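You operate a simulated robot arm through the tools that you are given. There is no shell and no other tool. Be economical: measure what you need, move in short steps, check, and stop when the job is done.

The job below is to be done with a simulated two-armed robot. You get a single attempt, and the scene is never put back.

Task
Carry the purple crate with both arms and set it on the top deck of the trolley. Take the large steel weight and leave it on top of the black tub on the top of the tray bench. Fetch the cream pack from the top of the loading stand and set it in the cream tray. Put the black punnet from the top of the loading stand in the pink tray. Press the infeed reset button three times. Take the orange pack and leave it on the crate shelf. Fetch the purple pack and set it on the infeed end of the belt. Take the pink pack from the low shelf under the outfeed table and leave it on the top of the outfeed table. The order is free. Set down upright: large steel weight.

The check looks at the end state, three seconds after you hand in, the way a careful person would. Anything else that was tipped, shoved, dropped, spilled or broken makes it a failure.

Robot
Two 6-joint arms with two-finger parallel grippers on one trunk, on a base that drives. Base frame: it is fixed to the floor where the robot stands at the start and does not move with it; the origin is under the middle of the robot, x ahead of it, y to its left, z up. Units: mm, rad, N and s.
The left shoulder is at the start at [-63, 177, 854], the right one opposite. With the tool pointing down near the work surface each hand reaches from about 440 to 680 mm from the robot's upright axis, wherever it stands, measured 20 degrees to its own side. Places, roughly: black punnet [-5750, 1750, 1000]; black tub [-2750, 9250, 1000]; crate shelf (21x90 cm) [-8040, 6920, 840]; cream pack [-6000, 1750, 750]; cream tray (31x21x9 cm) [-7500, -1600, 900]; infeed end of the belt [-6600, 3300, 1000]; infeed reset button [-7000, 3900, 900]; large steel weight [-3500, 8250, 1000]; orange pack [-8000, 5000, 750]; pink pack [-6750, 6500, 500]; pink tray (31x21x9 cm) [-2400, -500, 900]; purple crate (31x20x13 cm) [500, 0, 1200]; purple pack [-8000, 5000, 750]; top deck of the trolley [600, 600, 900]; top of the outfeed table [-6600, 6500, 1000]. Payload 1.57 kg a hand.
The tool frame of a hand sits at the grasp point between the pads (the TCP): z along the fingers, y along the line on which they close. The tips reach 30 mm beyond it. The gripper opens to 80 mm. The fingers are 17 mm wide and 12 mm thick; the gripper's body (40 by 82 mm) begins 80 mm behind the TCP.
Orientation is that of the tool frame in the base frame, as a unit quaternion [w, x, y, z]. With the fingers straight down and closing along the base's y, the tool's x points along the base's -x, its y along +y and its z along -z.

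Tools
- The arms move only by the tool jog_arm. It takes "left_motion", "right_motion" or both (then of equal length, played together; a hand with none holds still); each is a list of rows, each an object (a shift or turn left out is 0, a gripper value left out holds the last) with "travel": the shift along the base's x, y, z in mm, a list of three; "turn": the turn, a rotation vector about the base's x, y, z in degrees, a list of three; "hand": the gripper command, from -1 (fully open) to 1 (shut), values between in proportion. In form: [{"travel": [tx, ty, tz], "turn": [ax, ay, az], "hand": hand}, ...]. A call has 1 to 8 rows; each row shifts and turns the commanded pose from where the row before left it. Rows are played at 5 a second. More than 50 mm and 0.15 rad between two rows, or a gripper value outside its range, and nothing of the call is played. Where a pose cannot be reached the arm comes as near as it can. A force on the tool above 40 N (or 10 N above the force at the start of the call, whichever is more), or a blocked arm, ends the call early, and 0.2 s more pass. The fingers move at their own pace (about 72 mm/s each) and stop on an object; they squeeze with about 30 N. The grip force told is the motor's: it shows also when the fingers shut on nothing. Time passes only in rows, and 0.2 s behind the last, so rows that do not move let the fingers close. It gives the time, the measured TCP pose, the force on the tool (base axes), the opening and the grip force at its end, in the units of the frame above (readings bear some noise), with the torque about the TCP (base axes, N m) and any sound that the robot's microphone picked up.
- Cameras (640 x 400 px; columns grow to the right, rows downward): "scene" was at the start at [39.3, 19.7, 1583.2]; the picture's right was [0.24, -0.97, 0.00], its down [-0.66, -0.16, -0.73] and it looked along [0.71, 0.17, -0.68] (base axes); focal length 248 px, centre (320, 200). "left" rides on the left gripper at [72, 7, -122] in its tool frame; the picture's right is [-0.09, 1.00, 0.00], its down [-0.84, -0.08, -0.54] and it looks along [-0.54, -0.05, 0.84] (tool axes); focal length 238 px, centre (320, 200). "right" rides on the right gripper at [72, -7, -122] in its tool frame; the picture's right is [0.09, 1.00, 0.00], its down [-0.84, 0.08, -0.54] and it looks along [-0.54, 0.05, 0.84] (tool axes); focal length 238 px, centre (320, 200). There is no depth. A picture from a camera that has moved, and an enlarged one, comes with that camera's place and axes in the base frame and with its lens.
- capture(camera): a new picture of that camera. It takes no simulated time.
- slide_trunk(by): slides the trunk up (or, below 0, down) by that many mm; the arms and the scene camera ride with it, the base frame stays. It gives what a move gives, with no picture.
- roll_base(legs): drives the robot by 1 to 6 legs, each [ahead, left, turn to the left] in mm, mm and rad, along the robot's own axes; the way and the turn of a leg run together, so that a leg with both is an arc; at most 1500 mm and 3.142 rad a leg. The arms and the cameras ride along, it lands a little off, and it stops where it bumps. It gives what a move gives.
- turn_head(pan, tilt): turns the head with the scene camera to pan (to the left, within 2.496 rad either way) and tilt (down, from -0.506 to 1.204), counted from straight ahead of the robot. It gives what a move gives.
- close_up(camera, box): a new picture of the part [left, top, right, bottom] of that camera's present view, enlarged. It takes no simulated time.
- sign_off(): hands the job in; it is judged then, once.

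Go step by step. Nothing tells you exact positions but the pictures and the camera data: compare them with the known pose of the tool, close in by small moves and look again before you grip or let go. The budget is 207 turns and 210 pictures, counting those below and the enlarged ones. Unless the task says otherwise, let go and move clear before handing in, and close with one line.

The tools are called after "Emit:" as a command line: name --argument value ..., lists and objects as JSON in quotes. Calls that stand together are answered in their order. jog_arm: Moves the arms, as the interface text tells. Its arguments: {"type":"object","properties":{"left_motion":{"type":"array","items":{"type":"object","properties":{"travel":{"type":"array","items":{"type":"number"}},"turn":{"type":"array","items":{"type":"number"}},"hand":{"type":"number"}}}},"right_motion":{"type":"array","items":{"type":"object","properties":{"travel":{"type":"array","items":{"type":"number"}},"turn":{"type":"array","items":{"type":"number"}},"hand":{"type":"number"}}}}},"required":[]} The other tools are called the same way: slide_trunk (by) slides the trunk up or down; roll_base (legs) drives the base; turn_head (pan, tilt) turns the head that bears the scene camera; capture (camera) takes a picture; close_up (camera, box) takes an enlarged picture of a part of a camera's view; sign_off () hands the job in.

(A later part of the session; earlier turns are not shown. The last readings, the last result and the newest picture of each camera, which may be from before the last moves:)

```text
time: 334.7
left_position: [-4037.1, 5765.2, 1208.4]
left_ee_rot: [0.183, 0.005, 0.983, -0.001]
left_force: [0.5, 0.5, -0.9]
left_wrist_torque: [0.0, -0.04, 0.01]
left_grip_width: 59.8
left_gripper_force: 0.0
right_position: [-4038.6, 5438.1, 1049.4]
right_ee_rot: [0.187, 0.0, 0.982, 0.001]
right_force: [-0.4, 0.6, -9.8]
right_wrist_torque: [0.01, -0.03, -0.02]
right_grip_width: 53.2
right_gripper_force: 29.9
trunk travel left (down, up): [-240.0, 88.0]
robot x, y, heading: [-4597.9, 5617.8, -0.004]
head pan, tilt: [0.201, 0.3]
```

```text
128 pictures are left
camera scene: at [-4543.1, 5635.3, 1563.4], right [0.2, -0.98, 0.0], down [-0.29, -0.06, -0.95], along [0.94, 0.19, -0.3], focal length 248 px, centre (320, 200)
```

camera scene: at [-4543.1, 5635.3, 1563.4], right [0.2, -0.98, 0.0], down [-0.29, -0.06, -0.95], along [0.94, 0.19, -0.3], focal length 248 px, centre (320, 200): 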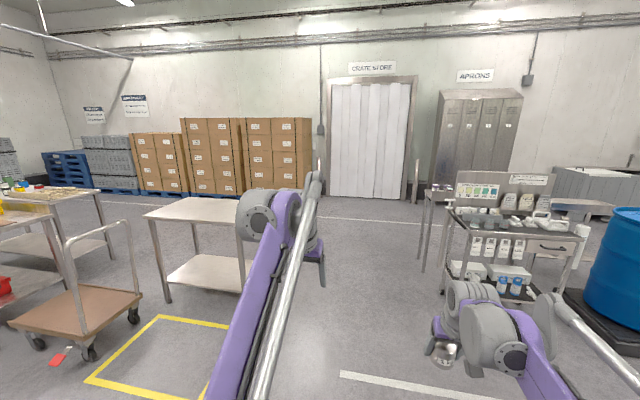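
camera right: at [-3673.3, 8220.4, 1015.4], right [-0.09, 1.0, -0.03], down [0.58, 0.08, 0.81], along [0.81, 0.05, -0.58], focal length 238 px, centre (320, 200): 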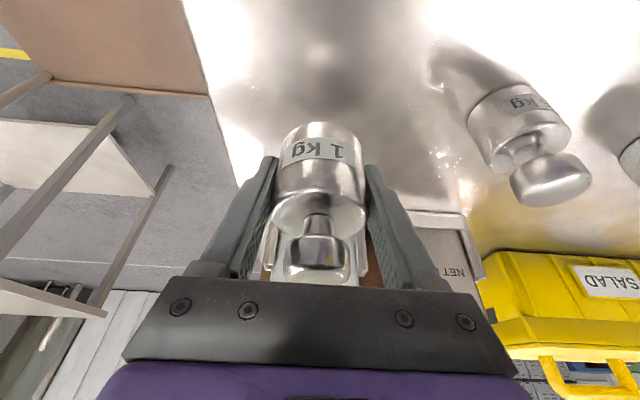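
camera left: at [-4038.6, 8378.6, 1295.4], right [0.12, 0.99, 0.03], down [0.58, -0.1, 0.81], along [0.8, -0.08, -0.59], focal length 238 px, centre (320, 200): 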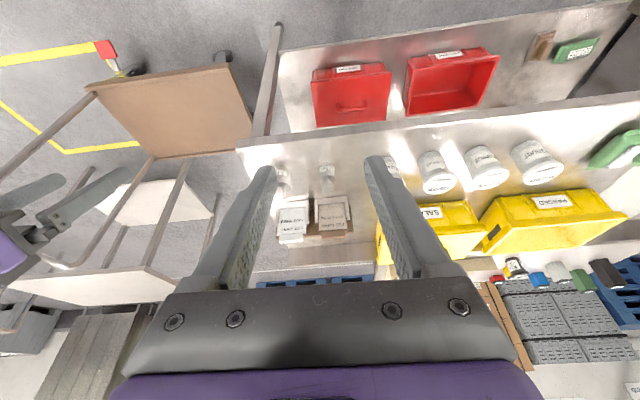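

There's a wide gap (y≈4990–6750) between the white table and the equipment cart. I'll go through at y≈5850, then north along x≈-1550, and turn to face the tray bench.

Emit:
roll_base --legs '[[0, 230, 0], [1500, 0, 0], [1520, 0, 0], [0, 1500, 0], [0, 1500, 0]]'

Emit:
turn_head --pan 1.8 --tilt 0.35

Emit:
capture --camera "scene"

```text
refused: 1520 is not a number from -1500 to 1500
```

```text
time: 336.3
left_position: [-4036.7, 5765.5, 1208.7]
left_ee_rot: [0.184, 0.005, 0.983, 0.0]
left_force: [-0.5, -0.9, -0.4]
left_wrist_torque: [-0.03, 0.01, -0.01]
left_grip_width: 60.0
left_gripper_force: 0.1
right_position: [-4037.8, 5438.4, 1049.6]
right_ee_rot: [0.186, 0.001, 0.983, 0.001]
right_force: [0.3, -0.4, -10.2]
right_wrist_torque: [0.02, 0.0, 0.0]
right_grip_width: 53.2
right_gripper_force: 30.3
trunk travel left (down, up): [-240.0, 88.0]
robot x, y, heading: [-4596.0, 5618.4, -0.005]
head pan, tilt: [1.799, 0.351]
```

```text
127 pictures are left
camera scene: at [-4655.4, 5707.9, 1558.8], right [0.97, 0.22, 0.0], down [0.08, -0.33, -0.94], along [-0.21, 0.92, -0.34], focal length 248 px, centre (320, 200)
```

scene: 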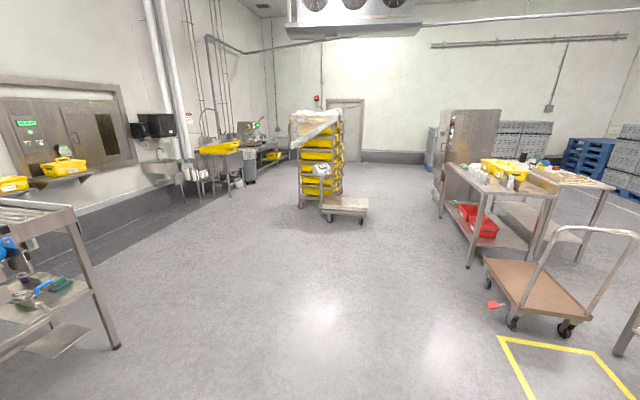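

The leg exceeded the limit. I'll retry with legs within 1500 mm.

Emit:
roll_base --legs '[[0, 230, 0], [1500, 0, 0], [1500, 0, 0], [0, 1500, 0], [0, 1500, 0]]'

Emit:
capture --camera "scene"

```text
time: 378.9
left_position: [-963.4, 8957.0, 1209.0]
left_ee_rot: [0.183, 0.012, 0.983, -0.002]
left_force: [-0.1, 0.0, 0.5]
left_wrist_torque: [0.03, -0.03, 0.03]
left_grip_width: 59.9
left_gripper_force: 0.1
right_position: [-969.9, 8628.6, 1048.8]
right_ee_rot: [0.186, 0.007, 0.982, 0.0]
right_force: [0.7, 0.4, -9.8]
right_wrist_torque: [0.01, 0.01, 0.03]
right_grip_width: 53.1
right_gripper_force: 29.6
trunk travel left (down, up): [-240.0, 88.0]
robot x, y, heading: [-1524.6, 8815.4, -0.018]
head pan, tilt: [1.799, 0.351]
```

```text
126 pictures are left
camera scene: at [-1582.8, 8907.6, 1558.8], right [0.98, 0.21, 0.0], down [0.07, -0.34, -0.94], along [-0.2, 0.92, -0.34], focal length 248 px, centre (320, 200)
```

scene: 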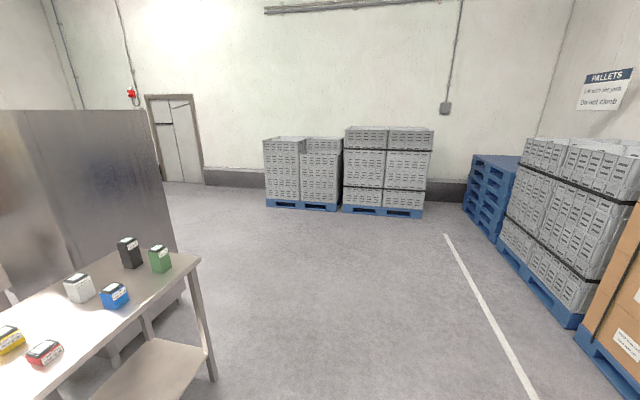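

The black tub is at the north end of the tray bench (about x -2650, y 9700). I'll go round to the north end and face south to reach it.

Emit:
roll_base --legs '[[0, 1500, 0], [0, 100, 0], [0, 0, -1.553], [0, -700, 0]]'

Emit:
turn_head --pan -0.15 --tilt 0.5

Emit:
capture --camera "scene"

```text
time: 403.3
left_position: [-2047.4, 9844.0, 1208.8]
left_ee_rot: [0.13, 0.691, 0.699, -0.129]
left_force: [0.2, 0.4, 0.2]
left_wrist_torque: [0.03, 0.01, -0.01]
left_grip_width: 59.9
left_gripper_force: 0.1
right_position: [-2374.6, 9837.9, 1048.8]
right_ee_rot: [0.134, 0.687, 0.703, -0.128]
right_force: [-0.5, -0.4, -9.7]
right_wrist_torque: [-0.01, 0.0, -0.01]
right_grip_width: 53.0
right_gripper_force: 29.9
trunk travel left (down, up): [-240.0, 88.0]
robot x, y, heading: [-2208.5, 10402.5, -1.557]
head pan, tilt: [1.799, 0.351]
```

```text
time: 405.2
left_position: [-2046.3, 9844.9, 1209.3]
left_ee_rot: [0.129, 0.691, 0.699, -0.129]
left_force: [0.1, 0.1, 1.0]
left_wrist_torque: [-0.02, -0.01, 0.02]
left_grip_width: 60.0
left_gripper_force: 0.1
right_position: [-2373.2, 9837.2, 1049.1]
right_ee_rot: [0.134, 0.687, 0.703, -0.129]
right_force: [0.1, 1.0, -10.0]
right_wrist_torque: [0.05, 0.01, -0.01]
right_grip_width: 53.0
right_gripper_force: 29.9
trunk travel left (down, up): [-240.0, 88.0]
robot x, y, heading: [-2207.2, 10400.4, -1.556]
head pan, tilt: [-0.15, 0.499]
```

```text
125 pictures are left
camera scene: at [-2220.2, 10348.5, 1545.0], right [-0.99, 0.13, 0.0], down [0.06, 0.48, -0.88], along [-0.11, -0.87, -0.48], focal length 248 px, centre (320, 200)
```

scene: 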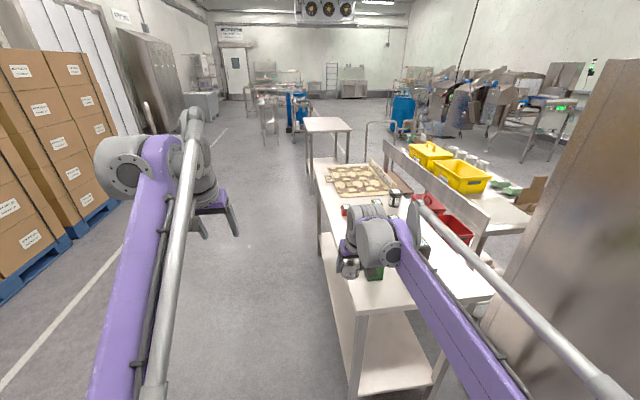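

A steel cabinet stands to the right (x < -3030). I'll locate the tub using the right wrist camera.

Emit:
capture --camera "right"

Emit:
capture --camera "left"

```text
124 pictures are left
camera right: at [-2383.9, 9948.2, 1136.6], right [0.99, 0.11, -0.03], down [0.09, -0.58, 0.81], along [0.07, -0.81, -0.58], focal length 238 px, centre (320, 200)
```

right: 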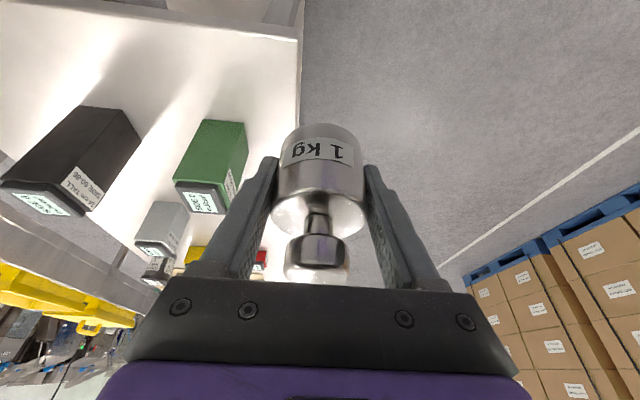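

```text
123 pictures are left
camera left: at [-2041.5, 9955.8, 1295.2], right [1.0, -0.07, 0.03], down [-0.07, -0.59, 0.81], along [-0.04, -0.81, -0.59], focal length 238 px, centre (320, 200)
```

left: 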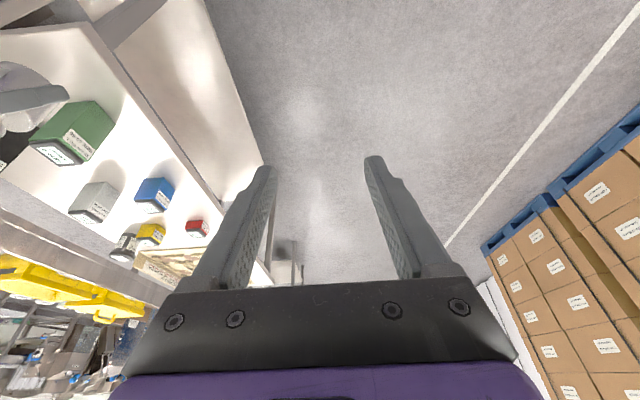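

Tub top triangulated at (-2663, 9703, z≈988). I'll raise the trunk, then shift so the weight hangs above it.

Emit:
slide_trunk --by 70

Emit:
roll_base --legs '[[0, -285, 0], [80, 0, 0]]'

Emit:
capture --camera "right"

Emit:
capture --camera "scene"

```text
time: 406.2
left_position: [-2046.6, 9844.5, 1277.9]
left_ee_rot: [0.13, 0.691, 0.7, -0.128]
left_force: [0.3, -0.4, -0.2]
left_wrist_torque: [0.0, 0.04, 0.02]
left_grip_width: 59.9
left_gripper_force: 0.1
right_position: [-2373.7, 9837.4, 1119.5]
right_ee_rot: [0.136, 0.686, 0.703, -0.13]
right_force: [-0.5, -0.5, -9.6]
right_wrist_torque: [-0.04, -0.02, 0.02]
right_grip_width: 53.2
right_gripper_force: 29.7
trunk travel left (down, up): [-310.0, 18.0]
robot x, y, heading: [-2203.4, 10399.7, -1.559]
head pan, tilt: [-0.15, 0.499]
```

```text
time: 410.0
left_position: [-2332.1, 9758.8, 1278.5]
left_ee_rot: [0.13, 0.691, 0.699, -0.128]
left_force: [-0.3, 0.3, 0.3]
left_wrist_torque: [0.03, -0.02, -0.01]
left_grip_width: 59.9
left_gripper_force: 0.0
right_position: [-2658.6, 9753.8, 1119.6]
right_ee_rot: [0.134, 0.687, 0.702, -0.129]
right_force: [-0.4, 0.6, -9.5]
right_wrist_torque: [0.02, 0.01, 0.02]
right_grip_width: 53.1
right_gripper_force: 29.9
trunk travel left (down, up): [-310.0, 18.0]
robot x, y, heading: [-2492.3, 10319.7, -1.554]
head pan, tilt: [-0.15, 0.499]
```

```text
122 pictures are left
camera right: at [-2668.5, 9864.3, 1206.4], right [0.99, 0.11, -0.03], down [0.09, -0.58, 0.81], along [0.07, -0.81, -0.58], focal length 238 px, centre (320, 200)
```

right: 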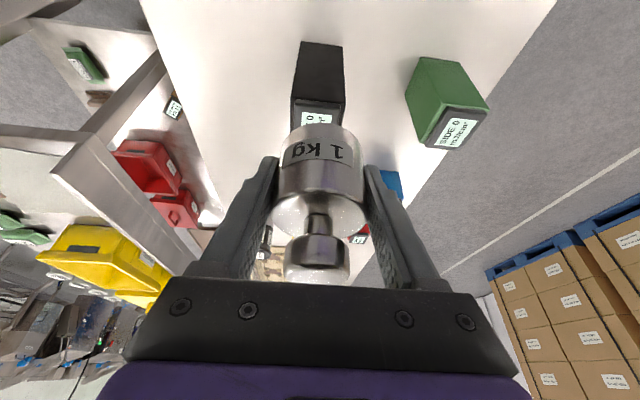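

```text
121 pictures are left
camera scene: at [-2504.0, 10266.6, 1620.7], right [-0.99, 0.13, 0.0], down [0.06, 0.47, -0.88], along [-0.12, -0.87, -0.48], focal length 248 px, centre (320, 200)
```

scene: 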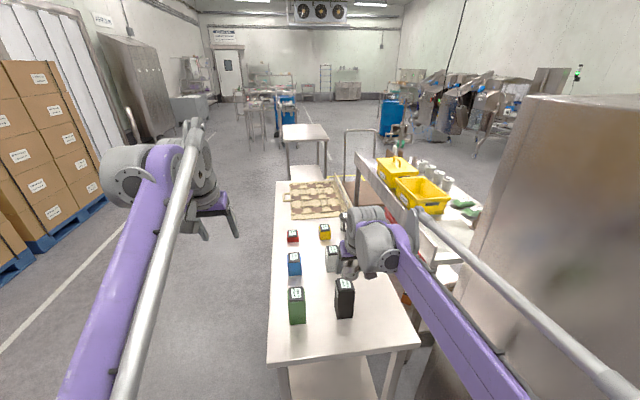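

The tub top is only about 50 mm square, so I need accuracy. I'll zoom in.

Emit:
close_up --camera "scene" --box '[310, 260, 380, 330]'

```text
5.71 times, centred on (345, 295) of scene
camera zoom: at [-2504.0, 10266.6, 1620.7], right [-0.99, 0.13, 0.0], down [0.06, 0.47, -0.88], along [-0.12, -0.87, -0.48], focal length 1419 px, centre (177, -343)
```

zoom: 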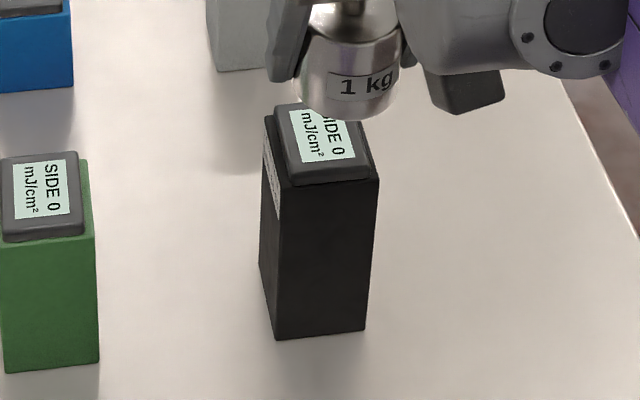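

Lid centre is about (-2665, 9698). I'll move over it and lower to just above, then check.

Emit:
jog_arm --right_motion '[{"travel": [-3, -28, -20], "hand": 1}, {"travel": [-3, -28, -25]}, {"travel": [0, 0, -25]}, {}]'

Emit:
close_up --camera "scene" --box '[300, 240, 390, 330]'

Emit:
capture --camera "right"

```text
time: 411.0
left_position: [-2330.5, 9759.2, 1277.9]
left_ee_rot: [0.13, 0.691, 0.699, -0.129]
left_force: [0.2, -0.3, -0.1]
left_wrist_torque: [-0.01, 0.03, -0.05]
left_grip_width: 60.0
left_gripper_force: 0.0
right_position: [-2665.1, 9697.0, 1049.8]
right_ee_rot: [0.135, 0.687, 0.702, -0.13]
right_force: [-0.2, -0.7, -9.8]
right_wrist_torque: [0.0, 0.0, 0.02]
right_grip_width: 53.2
right_gripper_force: 30.5
trunk travel left (down, up): [-310.0, 18.0]
robot x, y, heading: [-2491.4, 10308.0, -1.55]
head pan, tilt: [-0.15, 0.499]
```

```text
4.44 times, centred on (345, 285) of scene
camera zoom: at [-2503.8, 10265.9, 1620.9], right [-0.99, 0.13, 0.0], down [0.06, 0.47, -0.88], along [-0.12, -0.87, -0.48], focal length 1103 px, centre (209, -178)
```

zoom: 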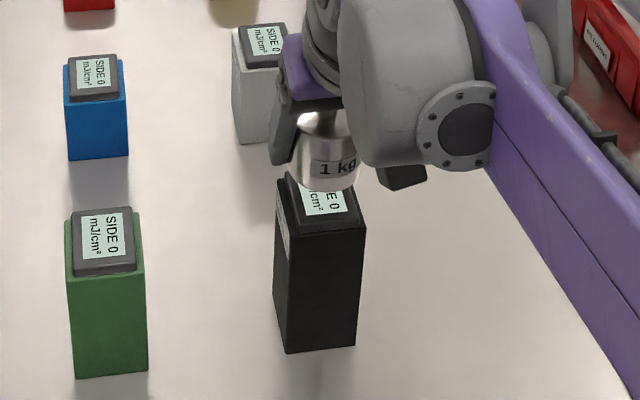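

```text
118 pictures are left
camera right: at [-2674.4, 9807.3, 1136.1], right [0.99, 0.11, -0.03], down [0.09, -0.58, 0.81], along [0.07, -0.81, -0.58], focal length 238 px, centre (320, 200)
```

right: 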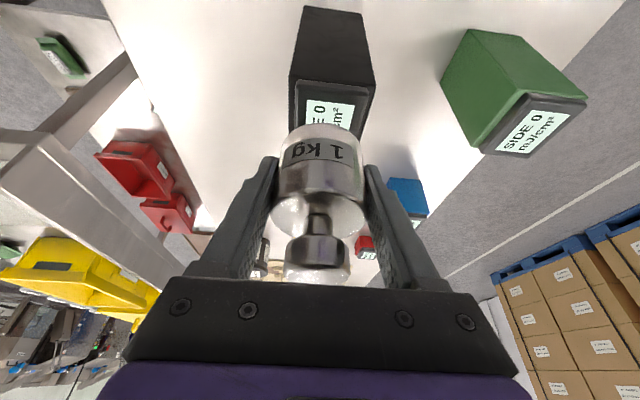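

The alignment looks right in both views. I'll lower to contact slowly.

Emit:
jog_arm --right_motion '[{"travel": [0, 0, -10], "hand": 1}, {"travel": [0, 0, -8]}, {"travel": [0, 0, -4]}, {}]'

Emit:
close_up --camera "scene" --box '[310, 250, 380, 320]'

```text
time: 412.0
left_position: [-2331.6, 9761.0, 1279.9]
left_ee_rot: [0.13, 0.691, 0.699, -0.13]
left_force: [1.0, 0.2, 0.4]
left_wrist_torque: [0.02, -0.04, 0.01]
left_grip_width: 59.8
left_gripper_force: 0.1
right_position: [-2665.0, 9697.6, 1030.1]
right_ee_rot: [0.135, 0.687, 0.702, -0.131]
right_force: [-2.9, -5.7, 20.7]
right_wrist_torque: [-0.09, 0.3, -0.01]
right_grip_width: 53.1
right_gripper_force: 30.1
trunk travel left (down, up): [-310.0, 18.0]
robot x, y, heading: [-2490.2, 10316.5, -1.554]
head pan, tilt: [-0.15, 0.499]
```

```text
5.71 times, centred on (345, 285) of scene
camera zoom: at [-2503.3, 10268.0, 1621.4], right [-0.99, 0.13, 0.0], down [0.06, 0.47, -0.88], along [-0.12, -0.87, -0.48], focal length 1419 px, centre (177, -286)
```

zoom: 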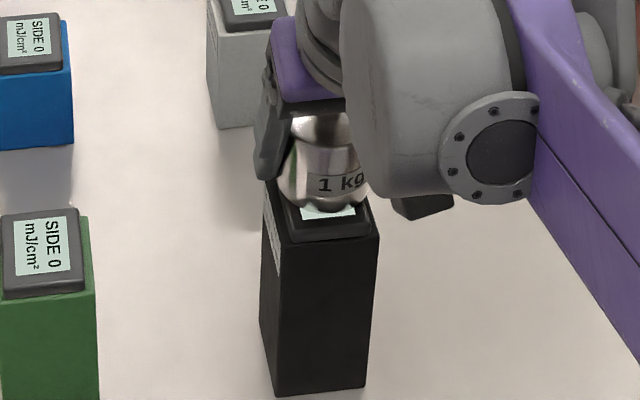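

In contact, but the weight sits about 15 mm too far toward the back of the lid. I'll lift, shift it toward me and recheck.

Emit:
jog_arm --right_motion '[{"travel": [0, 0, 10], "hand": 1}, {"travel": [-2, 14, 0]}, {}]'

Emit:
close_up --camera "scene" --box '[310, 250, 380, 320]'

Emit:
close_up --camera "right" --box '[240, 40, 400, 200]'

```text
time: 412.8
left_position: [-2331.3, 9758.8, 1279.2]
left_ee_rot: [0.129, 0.692, 0.699, -0.128]
left_force: [0.0, -0.3, -0.1]
left_wrist_torque: [0.03, 0.02, 0.01]
left_grip_width: 60.2
left_gripper_force: 0.1
right_position: [-2666.8, 9709.4, 1036.7]
right_ee_rot: [0.134, 0.687, 0.703, -0.129]
right_force: [0.3, -0.9, -9.8]
right_wrist_torque: [-0.01, -0.01, 0.0]
right_grip_width: 53.2
right_gripper_force: 29.6
trunk travel left (down, up): [-310.0, 18.0]
robot x, y, heading: [-2490.2, 10316.4, -1.548]
head pan, tilt: [-0.15, 0.499]
```

```text
5.71 times, centred on (345, 285) of scene
camera zoom: at [-2503.9, 10264.8, 1620.9], right [-0.99, 0.13, 0.0], down [0.06, 0.48, -0.88], along [-0.12, -0.87, -0.48], focal length 1419 px, centre (177, -286)
```

zoom: 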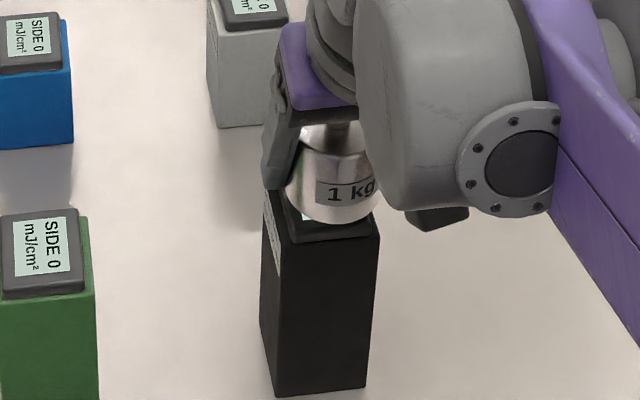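

```text
2.50 times, centred on (320, 120) of right
camera zoom: at [-2676.2, 9820.6, 1124.1], right [0.99, 0.11, -0.03], down [0.09, -0.58, 0.81], along [0.07, -0.81, -0.59], focal length 596 px, centre (320, 400)
```

zoom: 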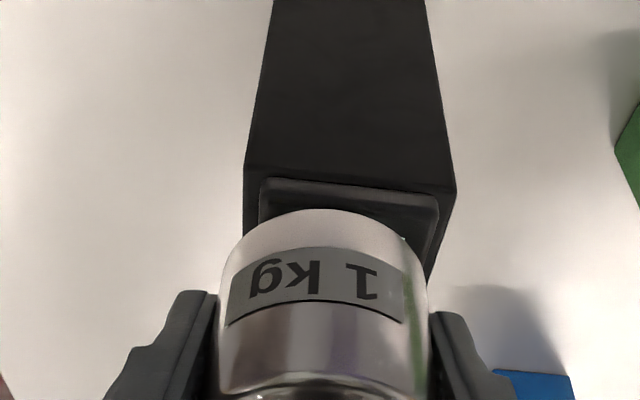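

The weight now centres on the lid (weight ≈9706, lid ≈9704). I'll lower to contact.

Emit:
jog_arm --right_motion '[{"travel": [2, -1, -3], "hand": 1}, {"travel": [0, 0, -2]}, {}]'

```text
time: 413.6
left_position: [-2331.5, 9757.4, 1278.5]
left_ee_rot: [0.13, 0.691, 0.699, -0.129]
left_force: [-0.1, -0.1, 0.1]
left_wrist_torque: [0.02, 0.01, -0.02]
left_grip_width: 60.2
left_gripper_force: 0.0
right_position: [-2664.4, 9709.4, 1032.8]
right_ee_rot: [0.135, 0.687, 0.702, -0.129]
right_force: [-0.4, -0.1, -9.3]
right_wrist_torque: [0.03, -0.02, 0.02]
right_grip_width: 53.6
right_gripper_force: 30.1
trunk travel left (down, up): [-310.0, 18.0]
robot x, y, heading: [-2489.2, 10314.4, -1.552]
head pan, tilt: [-0.15, 0.499]
```

Emit:
jog_arm --right_motion '[{"travel": [0, -2, -2], "hand": 1}, {"travel": [0, 0, -1]}, {}]'

Emit:
close_up --camera "scene" --box '[310, 250, 380, 320]'

```text
time: 414.4
left_position: [-2331.5, 9759.4, 1278.9]
left_ee_rot: [0.13, 0.691, 0.699, -0.129]
left_force: [0.2, 0.3, -0.1]
left_wrist_torque: [0.0, 0.03, 0.03]
left_grip_width: 60.3
left_gripper_force: 0.1
right_position: [-2664.4, 9706.5, 1029.7]
right_ee_rot: [0.135, 0.687, 0.702, -0.13]
right_force: [-1.7, -2.2, -0.1]
right_wrist_torque: [-0.27, 0.18, 0.03]
right_grip_width: 53.1
right_gripper_force: 30.8
trunk travel left (down, up): [-310.0, 18.0]
robot x, y, heading: [-2491.7, 10316.0, -1.549]
head pan, tilt: [-0.15, 0.499]
```

```text
5.71 times, centred on (345, 285) of scene
camera zoom: at [-2503.7, 10266.2, 1621.1], right [-0.99, 0.13, 0.0], down [0.06, 0.47, -0.88], along [-0.12, -0.87, -0.48], focal length 1419 px, centre (177, -286)
```

zoom: 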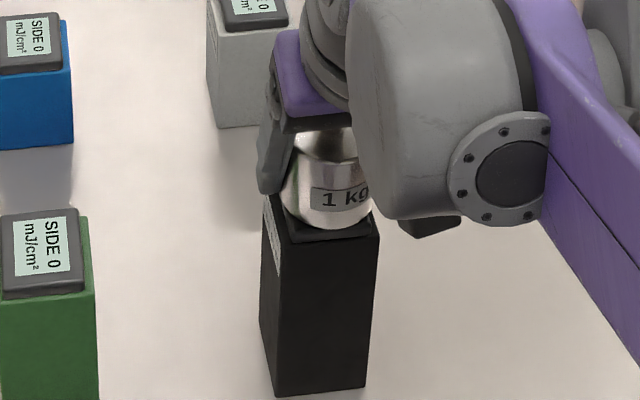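

The force shows the lid carries the weight, well centred. I'll open gently and rise.

Emit:
jog_arm --right_motion '[{"hand": -0.45}, {}, {"hand": -1}, {}]'

Emit:
close_up --camera "scene" --box '[310, 250, 380, 320]'

```text
time: 415.4
left_position: [-2330.8, 9760.9, 1278.0]
left_ee_rot: [0.129, 0.691, 0.699, -0.128]
left_force: [-1.2, 0.1, -0.6]
left_wrist_torque: [-0.02, 0.02, -0.02]
left_grip_width: 60.1
left_gripper_force: 0.1
right_position: [-2665.1, 9707.9, 1028.5]
right_ee_rot: [0.134, 0.687, 0.702, -0.129]
right_force: [-0.5, 0.1, -0.5]
right_wrist_torque: [0.0, 0.0, 0.01]
right_grip_width: 80.0
right_gripper_force: 0.0
trunk travel left (down, up): [-310.0, 18.0]
robot x, y, heading: [-2492.4, 10314.0, -1.555]
head pan, tilt: [-0.15, 0.499]
```

```text
5.71 times, centred on (345, 285) of scene
camera zoom: at [-2503.5, 10266.6, 1621.0], right [-0.99, 0.13, 0.0], down [0.06, 0.47, -0.88], along [-0.12, -0.87, -0.48], focal length 1419 px, centre (177, -286)
```

zoom: 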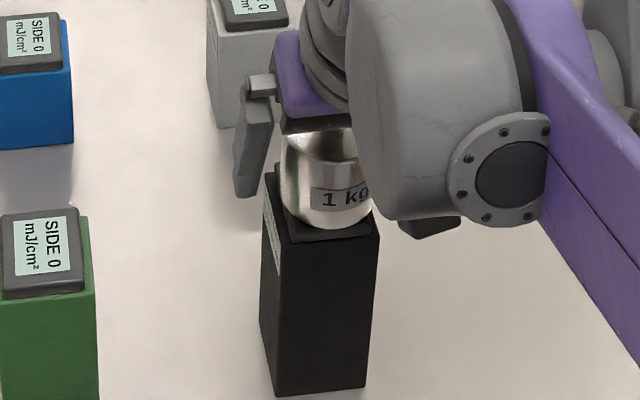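

Stable. I'll rise clear and back off.

Emit:
jog_arm --right_motion '[{"travel": [0, 0, 30], "hand": -1}, {"travel": [0, 0, 40]}, {"travel": [0, 10, 40]}, {}]'

Emit:
roll_base --legs '[[-300, 0, 0]]'

Emit:
close_up --camera "scene" --box '[260, 170, 420, 290]'

```text
time: 416.4
left_position: [-2330.9, 9760.0, 1279.1]
left_ee_rot: [0.13, 0.692, 0.699, -0.129]
left_force: [-0.3, -0.1, 0.4]
left_wrist_torque: [-0.02, -0.02, -0.01]
left_grip_width: 60.2
left_gripper_force: 0.0
right_position: [-2665.2, 9718.9, 1140.5]
right_ee_rot: [0.135, 0.687, 0.702, -0.13]
right_force: [-0.4, -0.5, 0.9]
right_wrist_torque: [-0.03, -0.01, -0.01]
right_grip_width: 79.9
right_gripper_force: 0.1
trunk travel left (down, up): [-310.0, 18.0]
robot x, y, heading: [-2492.5, 10314.6, -1.554]
head pan, tilt: [-0.15, 0.499]
```

```text
time: 418.4
left_position: [-2337.3, 10057.3, 1278.2]
left_ee_rot: [0.131, 0.691, 0.699, -0.13]
left_force: [0.1, 0.4, -0.8]
left_wrist_torque: [-0.03, 0.02, -0.01]
left_grip_width: 60.0
left_gripper_force: 0.1
right_position: [-2670.5, 10017.0, 1140.0]
right_ee_rot: [0.134, 0.688, 0.701, -0.129]
right_force: [0.0, -1.0, 0.3]
right_wrist_torque: [-0.02, 0.01, -0.04]
right_grip_width: 79.8
right_gripper_force: 0.1
trunk travel left (down, up): [-310.0, 18.0]
robot x, y, heading: [-2495.9, 10616.0, -1.547]
head pan, tilt: [-0.15, 0.499]
```

```text
3.33 times, centred on (340, 230) of scene
camera zoom: at [-2508.7, 10565.5, 1621.1], right [-0.99, 0.13, 0.0], down [0.06, 0.47, -0.88], along [-0.12, -0.87, -0.48], focal length 828 px, centre (253, 100)
```

zoom: 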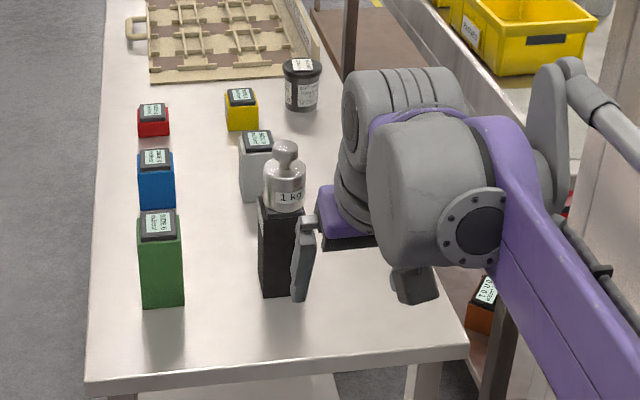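

I see now a round black tub with a screw lid at about (-2783, 9242), matching the given location; what I used is a black test block. I need to move the weight, re-gripping it with a flatter tool (45°) so that I can reach the tub from the east side.

Emit:
jog_arm --right_motion '[{"turn": [-8, 0, 0], "hand": -1}, {"turn": [-8, 0, 0]}, {"turn": [-8, 0, 0]}, {}]'

Emit:
roll_base --legs '[[0, 0, -0.02], [290, 0, 0]]'

Emit:
capture --camera "right"

Emit:
close_up --camera "scene" --box '[270, 190, 430, 310]'

```text
time: 419.4
left_position: [-2336.0, 10059.6, 1277.8]
left_ee_rot: [0.13, 0.691, 0.699, -0.128]
left_force: [-0.3, -0.3, 0.5]
left_wrist_torque: [-0.01, 0.03, -0.01]
left_grip_width: 60.0
left_gripper_force: 0.1
right_position: [-2669.4, 10018.3, 1139.7]
right_ee_rot: [0.274, 0.645, 0.659, -0.274]
right_force: [-1.4, -0.4, 0.0]
right_wrist_torque: [-0.03, 0.0, 0.03]
right_grip_width: 80.1
right_gripper_force: 0.1
trunk travel left (down, up): [-310.0, 18.0]
robot x, y, heading: [-2497.1, 10615.8, -1.551]
head pan, tilt: [-0.15, 0.499]
```

```text
time: 421.8
left_position: [-2348.2, 9767.8, 1280.1]
left_ee_rot: [0.129, 0.699, 0.691, -0.13]
left_force: [-0.2, 0.1, 0.9]
left_wrist_torque: [-0.03, 0.03, -0.03]
left_grip_width: 60.2
left_gripper_force: 0.1
right_position: [-2683.1, 9734.5, 1138.8]
right_ee_rot: [0.27, 0.652, 0.652, -0.275]
right_force: [-0.2, 0.0, 0.1]
right_wrist_torque: [0.03, -0.02, -0.01]
right_grip_width: 80.0
right_gripper_force: 0.0
trunk travel left (down, up): [-310.0, 18.0]
robot x, y, heading: [-2499.7, 10321.9, -1.575]
head pan, tilt: [-0.15, 0.499]
```

```text
111 pictures are left
camera right: at [-2690.2, 9871.1, 1173.4], right [1.0, 0.06, -0.07], down [0.08, -0.2, 0.98], along [0.05, -0.98, -0.2], focal length 238 px, centre (320, 200)
```

right: 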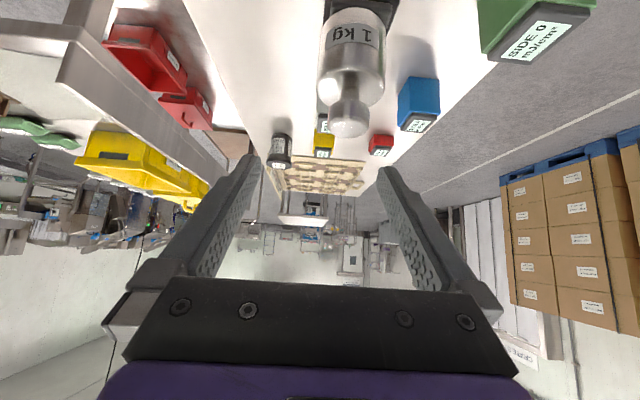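

```text
3.33 times, centred on (350, 250) of scene
camera zoom: at [-2510.6, 10278.6, 1620.8], right [-0.99, 0.15, 0.0], down [0.07, 0.47, -0.88], along [-0.13, -0.87, -0.48], focal length 828 px, centre (220, 33)
```

zoom: 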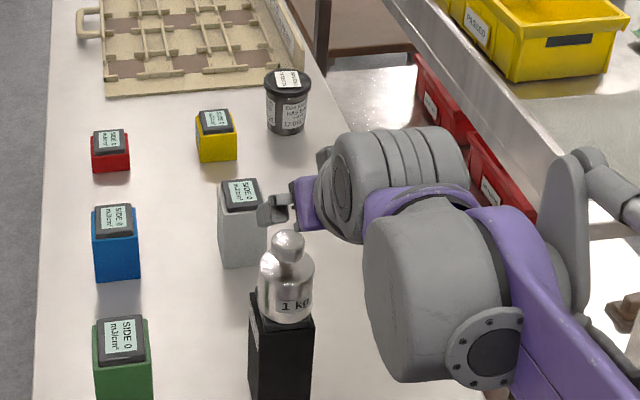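

The weight is confirmed at about (-2665, 9707). I'll centre over it, lower with the flatter tool and grip.

Emit:
jog_arm --right_motion '[{"travel": [18, -27, 0], "hand": -1}, {"travel": [0, 0, -45]}, {"travel": [0, 0, -40]}, {"travel": [0, 0, -21]}, {}]'

Emit:
capture --camera "right"

Emit:
close_up --camera "scene" --box '[310, 240, 390, 320]'

```text
time: 423.0
left_position: [-2348.2, 9766.7, 1280.5]
left_ee_rot: [0.129, 0.699, 0.692, -0.13]
left_force: [0.6, 0.9, -0.5]
left_wrist_torque: [-0.01, 0.02, 0.07]
left_grip_width: 59.9
left_gripper_force: 0.0
right_position: [-2666.7, 9707.4, 1032.6]
right_ee_rot: [0.271, 0.652, 0.653, -0.276]
right_force: [-0.2, 0.1, -0.9]
right_wrist_torque: [0.0, 0.03, -0.02]
right_grip_width: 80.0
right_gripper_force: 0.1
trunk travel left (down, up): [-310.0, 18.0]
robot x, y, heading: [-2497.6, 10325.0, -1.572]
head pan, tilt: [-0.15, 0.499]
```

```text
109 pictures are left
camera right: at [-2672.5, 9843.6, 1067.4], right [1.0, 0.06, -0.07], down [0.08, -0.2, 0.98], along [0.05, -0.98, -0.2], focal length 238 px, centre (320, 200)
```

right: 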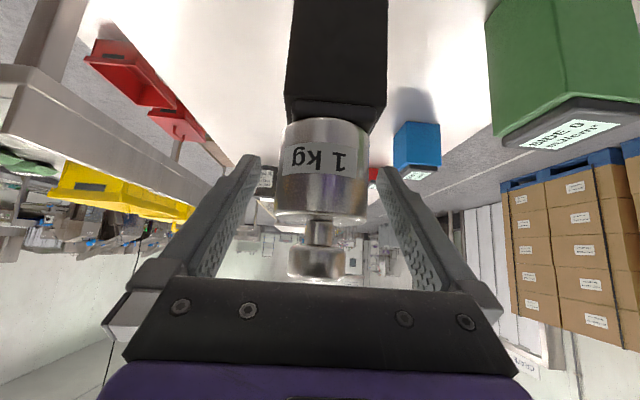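

```text
5.00 times, centred on (350, 280) of scene
camera zoom: at [-2510.7, 10278.3, 1621.0], right [-0.99, 0.15, 0.0], down [0.07, 0.47, -0.88], along [-0.13, -0.87, -0.48], focal length 1241 px, centre (170, -200)
```

zoom: 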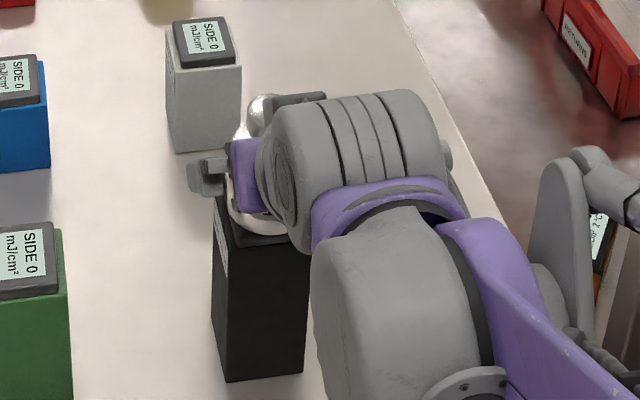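

The body is between the fingers. A small shift, close, and a slow lift.

Emit:
jog_arm --right_motion '[{"travel": [3, -3, 0], "hand": -1}, {"hand": -0.3}, {"hand": 1}, {"hand": 1}, {"travel": [0, 0, 8]}, {"travel": [0, 0, 22]}, {}]'

Emit:
capture --camera "right"

```text
time: 424.6
left_position: [-2348.6, 9766.2, 1277.9]
left_ee_rot: [0.129, 0.699, 0.692, -0.128]
left_force: [-0.5, 0.2, 0.5]
left_wrist_torque: [-0.02, -0.04, 0.02]
left_grip_width: 60.0
left_gripper_force: 0.0
right_position: [-2661.8, 9703.7, 1062.3]
right_ee_rot: [0.27, 0.652, 0.653, -0.274]
right_force: [-0.1, -0.2, -9.0]
right_wrist_torque: [-0.01, 0.02, -0.02]
right_grip_width: 53.3
right_gripper_force: 30.0
trunk travel left (down, up): [-310.0, 18.0]
robot x, y, heading: [-2497.3, 10325.3, -1.577]
head pan, tilt: [-0.15, 0.499]
```

```text
107 pictures are left
camera right: at [-2669.1, 9839.7, 1097.2], right [1.0, 0.06, -0.07], down [0.08, -0.2, 0.98], along [0.05, -0.98, -0.21], focal length 238 px, centre (320, 200)
```

right: 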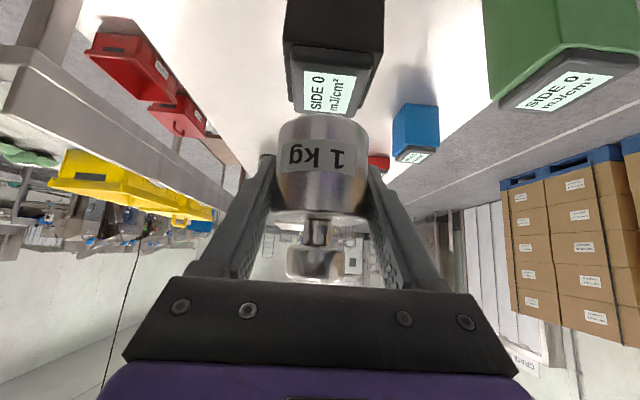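

Held again. I'll raise, back out and go round to the east side, facing west toward the round tub.

Emit:
jog_arm --right_motion '[{"travel": [0, 10, 40], "hand": 1}, {"travel": [0, 10, 20]}, {}]'

Emit:
roll_base --legs '[[-250, 0, 0], [0, 950, 0], [0, 0, -1.566], [0, 1490, 0]]'

Emit:
turn_head --pan -0.1 --tilt 0.45

Emit:
capture --camera "scene"

```text
time: 425.4
left_position: [-2349.4, 9766.5, 1277.8]
left_ee_rot: [0.128, 0.699, 0.691, -0.13]
left_force: [0.4, 0.9, -0.1]
left_wrist_torque: [0.01, -0.02, 0.01]
left_grip_width: 60.1
left_gripper_force: 0.0
right_position: [-2663.1, 9724.1, 1123.5]
right_ee_rot: [0.27, 0.652, 0.653, -0.275]
right_force: [-0.3, -0.6, -10.4]
right_wrist_torque: [-0.02, 0.01, 0.02]
right_grip_width: 53.1
right_gripper_force: 29.8
trunk travel left (down, up): [-310.0, 18.0]
robot x, y, heading: [-2502.1, 10324.4, -1.582]
head pan, tilt: [-0.15, 0.499]
```

```text
time: 452.2
left_position: [-2123.5, 8949.5, 1279.0]
left_ee_rot: [-0.004, 0.983, -0.017, -0.183]
left_force: [-0.5, -0.9, 0.4]
left_wrist_torque: [0.02, -0.01, 0.02]
left_grip_width: 60.1
left_gripper_force: 0.2
right_position: [-2158.3, 9265.2, 1123.6]
right_ee_rot: [-0.008, 0.922, -0.01, -0.387]
right_force: [-0.5, 0.2, -9.3]
right_wrist_torque: [-0.02, 0.0, 0.02]
right_grip_width: 53.2
right_gripper_force: 30.5
trunk travel left (down, up): [-310.0, 18.0]
robot x, y, heading: [-1560.2, 9087.3, 3.114]
head pan, tilt: [-0.15, 0.499]
```

```text
time: 452.9
left_position: [-2122.8, 8950.8, 1278.9]
left_ee_rot: [-0.002, 0.983, -0.017, -0.183]
left_force: [0.5, -0.1, -0.3]
left_wrist_torque: [0.01, 0.01, -0.01]
left_grip_width: 60.2
left_gripper_force: 0.0
right_position: [-2159.3, 9264.9, 1122.8]
right_ee_rot: [-0.008, 0.922, -0.01, -0.386]
right_force: [1.0, 0.0, -9.5]
right_wrist_torque: [-0.03, -0.03, 0.01]
right_grip_width: 53.0
right_gripper_force: 30.2
trunk travel left (down, up): [-310.0, 18.0]
robot x, y, heading: [-1560.7, 9088.0, 3.115]
head pan, tilt: [-0.099, 0.45]
```

```text
106 pictures are left
camera scene: at [-1610.1, 9097.0, 1625.4], right [0.13, 0.99, 0.0], down [0.43, -0.05, -0.9], along [-0.89, 0.11, -0.44], focal length 248 px, centre (320, 200)
```

scene: 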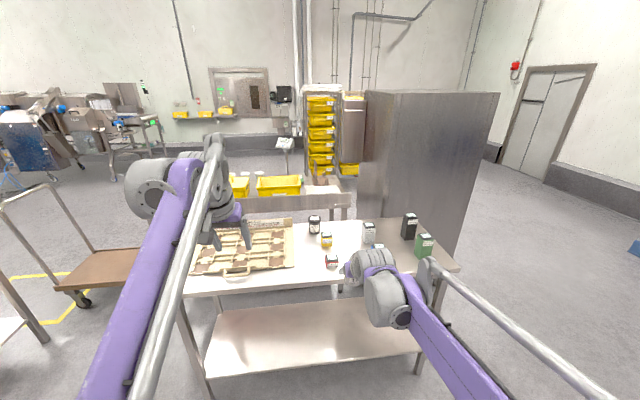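

Round tub lid: centre about (-2785, 9215), z≈938; the bench's east edge is at x≈-2323. I'll straighten up and drive in close.

Emit:
roll_base --legs '[[0, 0, 0.027], [0, 50, 0], [400, 0, 0]]'

Emit:
capture --camera "right"

Emit:
capture --camera "scene"

```text
time: 456.4
left_position: [-2517.2, 8889.4, 1279.4]
left_ee_rot: [0.0, 0.983, -0.004, -0.183]
left_force: [0.2, 0.0, -0.6]
left_wrist_torque: [-0.01, 0.03, -0.01]
left_grip_width: 60.1
left_gripper_force: 0.1
right_position: [-2561.9, 9200.8, 1123.7]
right_ee_rot: [-0.003, 0.923, 0.001, -0.386]
right_force: [0.3, 0.2, -10.8]
right_wrist_torque: [-0.02, 0.03, 0.03]
right_grip_width: 53.5
right_gripper_force: 30.0
trunk travel left (down, up): [-310.0, 18.0]
robot x, y, heading: [-1964.1, 9037.1, 3.137]
head pan, tilt: [-0.099, 0.45]
```

```text
105 pictures are left
camera right: at [-2425.1, 9206.7, 1157.6], right [0.06, -1.0, -0.07], down [-0.2, -0.08, 0.98], along [-0.98, -0.05, -0.21], focal length 238 px, centre (320, 200)
```

right: 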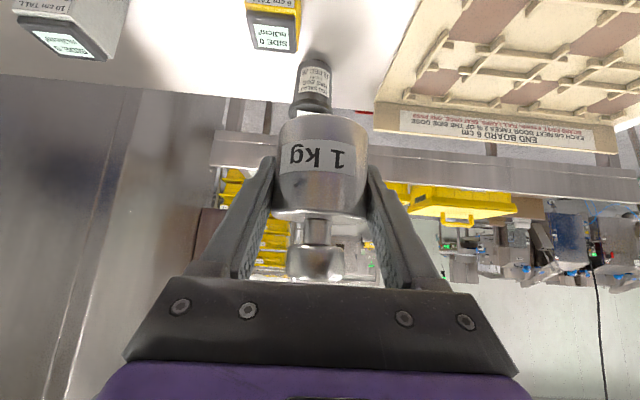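

```text
104 pictures are left
camera scene: at [-2009.3, 9046.0, 1625.3], right [0.1, 0.99, 0.0], down [0.43, -0.04, -0.9], along [-0.9, 0.09, -0.44], focal length 248 px, centre (320, 200)
```

scene: 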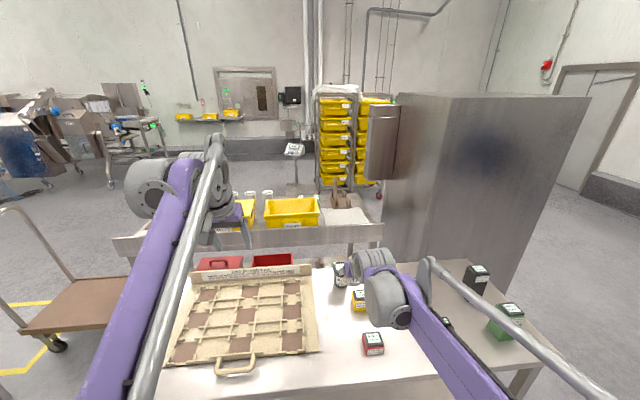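

The tub is about 385 mm in from the edge. I'll go 95 mm further, then extend the arm low over the bench.

Emit:
roll_base --legs '[[95, -8, 0]]'

Emit:
jog_arm --right_motion '[{"travel": [0, 0, -45], "hand": 1}, {"travel": [-20, 0, -40]}, {"travel": [-40, 0, -10]}, {"travel": [-20, 0, 0]}, {}]'

Emit:
capture --camera "right"

Emit:
close_up --camera "scene" --box '[280, 240, 440, 360]'

```text
time: 457.6
left_position: [-2611.7, 8896.6, 1278.4]
left_ee_rot: [0.0, 0.983, -0.006, -0.183]
left_force: [-0.9, 0.4, 0.1]
left_wrist_torque: [-0.04, 0.0, -0.01]
left_grip_width: 60.0
left_gripper_force: 0.0
right_position: [-2655.9, 9208.2, 1123.1]
right_ee_rot: [-0.003, 0.923, 0.001, -0.386]
right_force: [0.4, -0.2, -10.3]
right_wrist_torque: [-0.02, 0.04, 0.0]
right_grip_width: 53.4
right_gripper_force: 30.1
trunk travel left (down, up): [-310.0, 18.0]
robot x, y, heading: [-2051.9, 9045.0, 3.141]
head pan, tilt: [-0.099, 0.45]
```

```text
time: 458.8
left_position: [-2612.3, 8897.0, 1278.2]
left_ee_rot: [-0.001, 0.983, -0.005, -0.183]
left_force: [0.5, 0.0, -0.8]
left_wrist_torque: [0.01, -0.02, 0.04]
left_grip_width: 60.0
left_gripper_force: 0.1
right_position: [-2736.1, 9210.1, 1027.7]
right_ee_rot: [-0.003, 0.923, 0.001, -0.386]
right_force: [0.2, 0.5, -9.7]
right_wrist_torque: [0.0, -0.01, 0.02]
right_grip_width: 53.0
right_gripper_force: 30.2
trunk travel left (down, up): [-310.0, 18.0]
robot x, y, heading: [-2055.3, 9043.7, 3.139]
head pan, tilt: [-0.099, 0.45]
```

```text
103 pictures are left
camera right: at [-2599.7, 9215.9, 1061.8], right [0.06, -1.0, -0.07], down [-0.2, -0.08, 0.98], along [-0.98, -0.05, -0.21], focal length 238 px, centre (320, 200)
```

right: 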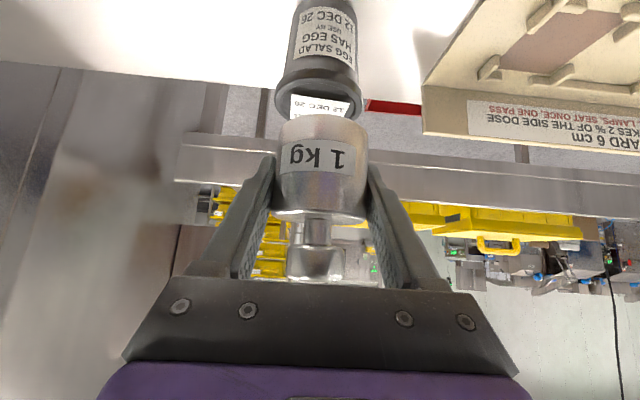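

```text
3.33 times, centred on (360, 300) of scene
camera zoom: at [-2103.8, 9054.2, 1625.4], right [0.1, 0.99, 0.0], down [0.43, -0.04, -0.9], along [-0.9, 0.09, -0.44], focal length 828 px, centre (187, -133)
```

zoom: 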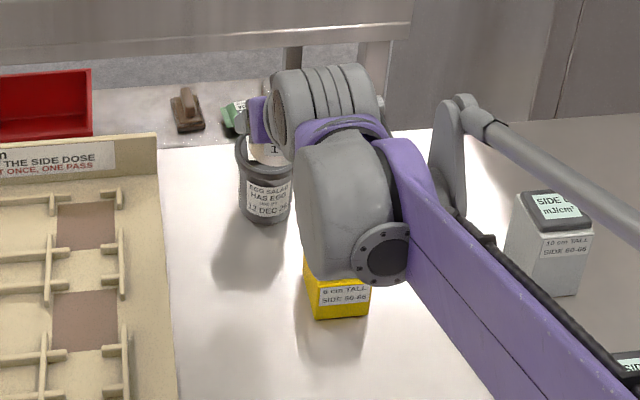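

The round tub (egg salad) lid centre is about (-2778, 9213), z≈941. I'll extend over it.

Emit:
jog_arm --right_motion '[{"travel": [-21, 2, 0], "hand": 1}, {"travel": [-21, 1, 0]}, {"travel": [0, 0, -25]}, {}]'

Emit:
capture --camera "right"

Emit:
close_up --camera "scene" --box '[310, 260, 390, 320]'

```text
time: 459.8
left_position: [-2612.8, 8896.3, 1279.3]
left_ee_rot: [0.0, 0.983, -0.005, -0.184]
left_force: [0.0, 0.4, 0.1]
left_wrist_torque: [-0.04, 0.01, 0.0]
left_grip_width: 60.0
left_gripper_force: 0.2
right_position: [-2778.4, 9212.1, 1002.7]
right_ee_rot: [-0.002, 0.923, 0.002, -0.386]
right_force: [0.5, 0.0, -10.3]
right_wrist_torque: [-0.02, 0.01, 0.02]
right_grip_width: 53.2
right_gripper_force: 30.2
trunk travel left (down, up): [-310.0, 18.0]
robot x, y, heading: [-2055.0, 9046.2, 3.141]
head pan, tilt: [-0.099, 0.45]
```

```text
101 pictures are left
camera right: at [-2641.5, 9218.0, 1036.8], right [0.06, -1.0, -0.07], down [-0.2, -0.08, 0.98], along [-0.98, -0.05, -0.21], focal length 238 px, centre (320, 200)
```

right: 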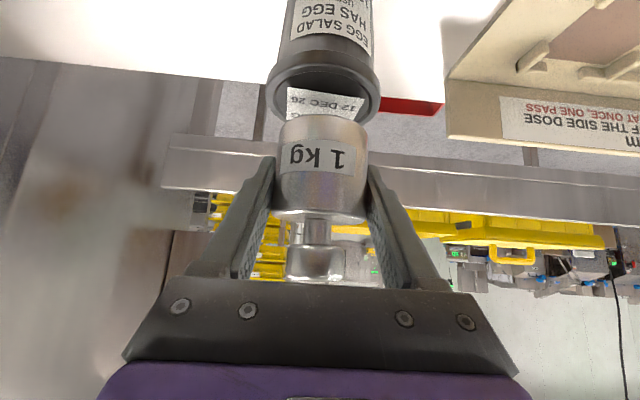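

```text
6.67 times, centred on (350, 290) of scene
camera zoom: at [-2103.9, 9054.2, 1625.4], right [0.1, 0.99, 0.0], down [0.43, -0.04, -0.9], along [-0.9, 0.09, -0.44], focal length 1655 px, centre (120, -400)
```

zoom: 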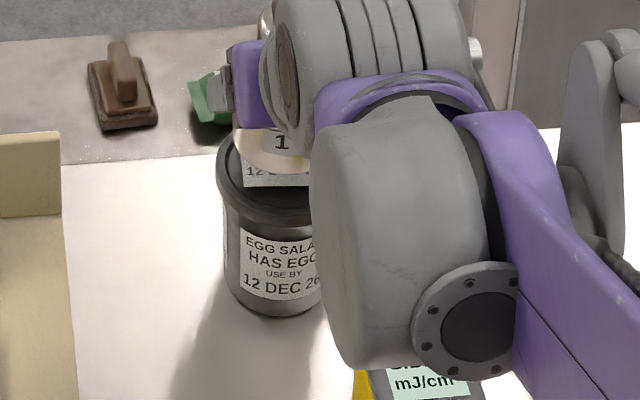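

Aligned with the lid. I'll lower slowly to contact.

Emit:
jog_arm --right_motion '[{"travel": [0, 0, -8], "hand": 1}, {"travel": [0, 0, -5]}, {"travel": [0, 0, -3]}, {}]'

```text
time: 460.8
left_position: [-2612.7, 8894.7, 1278.8]
left_ee_rot: [0.0, 0.983, -0.005, -0.181]
left_force: [0.0, -0.4, -0.1]
left_wrist_torque: [-0.01, 0.0, 0.0]
left_grip_width: 60.2
left_gripper_force: 0.0
right_position: [-2778.1, 9212.7, 988.4]
right_ee_rot: [-0.003, 0.923, 0.001, -0.385]
right_force: [-0.3, 0.0, -10.4]
right_wrist_torque: [0.01, 0.0, 0.02]
right_grip_width: 53.0
right_gripper_force: 29.8
trunk travel left (down, up): [-310.0, 18.0]
robot x, y, heading: [-2053.1, 9043.4, 3.137]
head pan, tilt: [-0.099, 0.45]
```

Emit:
jog_arm --right_motion '[{"travel": [0, 0, -3], "hand": 1}, {"travel": [0, 0, -3]}, {}]'

Emit:
close_up --camera "right" --box '[240, 20, 400, 180]'

```text
time: 461.6
left_position: [-2612.7, 8896.1, 1279.4]
left_ee_rot: [0.0, 0.983, -0.005, -0.183]
left_force: [0.1, 0.4, -0.6]
left_wrist_torque: [0.01, -0.01, 0.03]
left_grip_width: 60.1
left_gripper_force: 0.1
right_position: [-2776.2, 9212.5, 980.6]
right_ee_rot: [-0.003, 0.922, 0.001, -0.386]
right_force: [0.6, -0.5, -10.5]
right_wrist_torque: [-0.03, 0.04, 0.04]
right_grip_width: 53.4
right_gripper_force: 30.5
trunk travel left (down, up): [-310.0, 18.0]
robot x, y, heading: [-2058.8, 9044.2, 3.138]
head pan, tilt: [-0.099, 0.45]
```

```text
2.50 times, centred on (320, 100) of right
camera zoom: at [-2641.2, 9217.8, 1015.5], right [0.06, -1.0, -0.07], down [-0.2, -0.08, 0.98], along [-0.98, -0.05, -0.21], focal length 596 px, centre (320, 450)
```

zoom: 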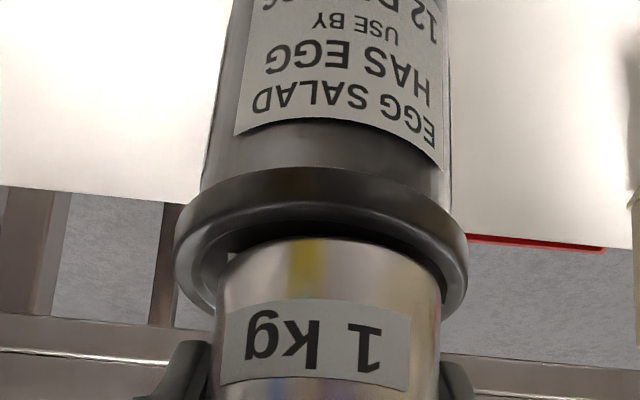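

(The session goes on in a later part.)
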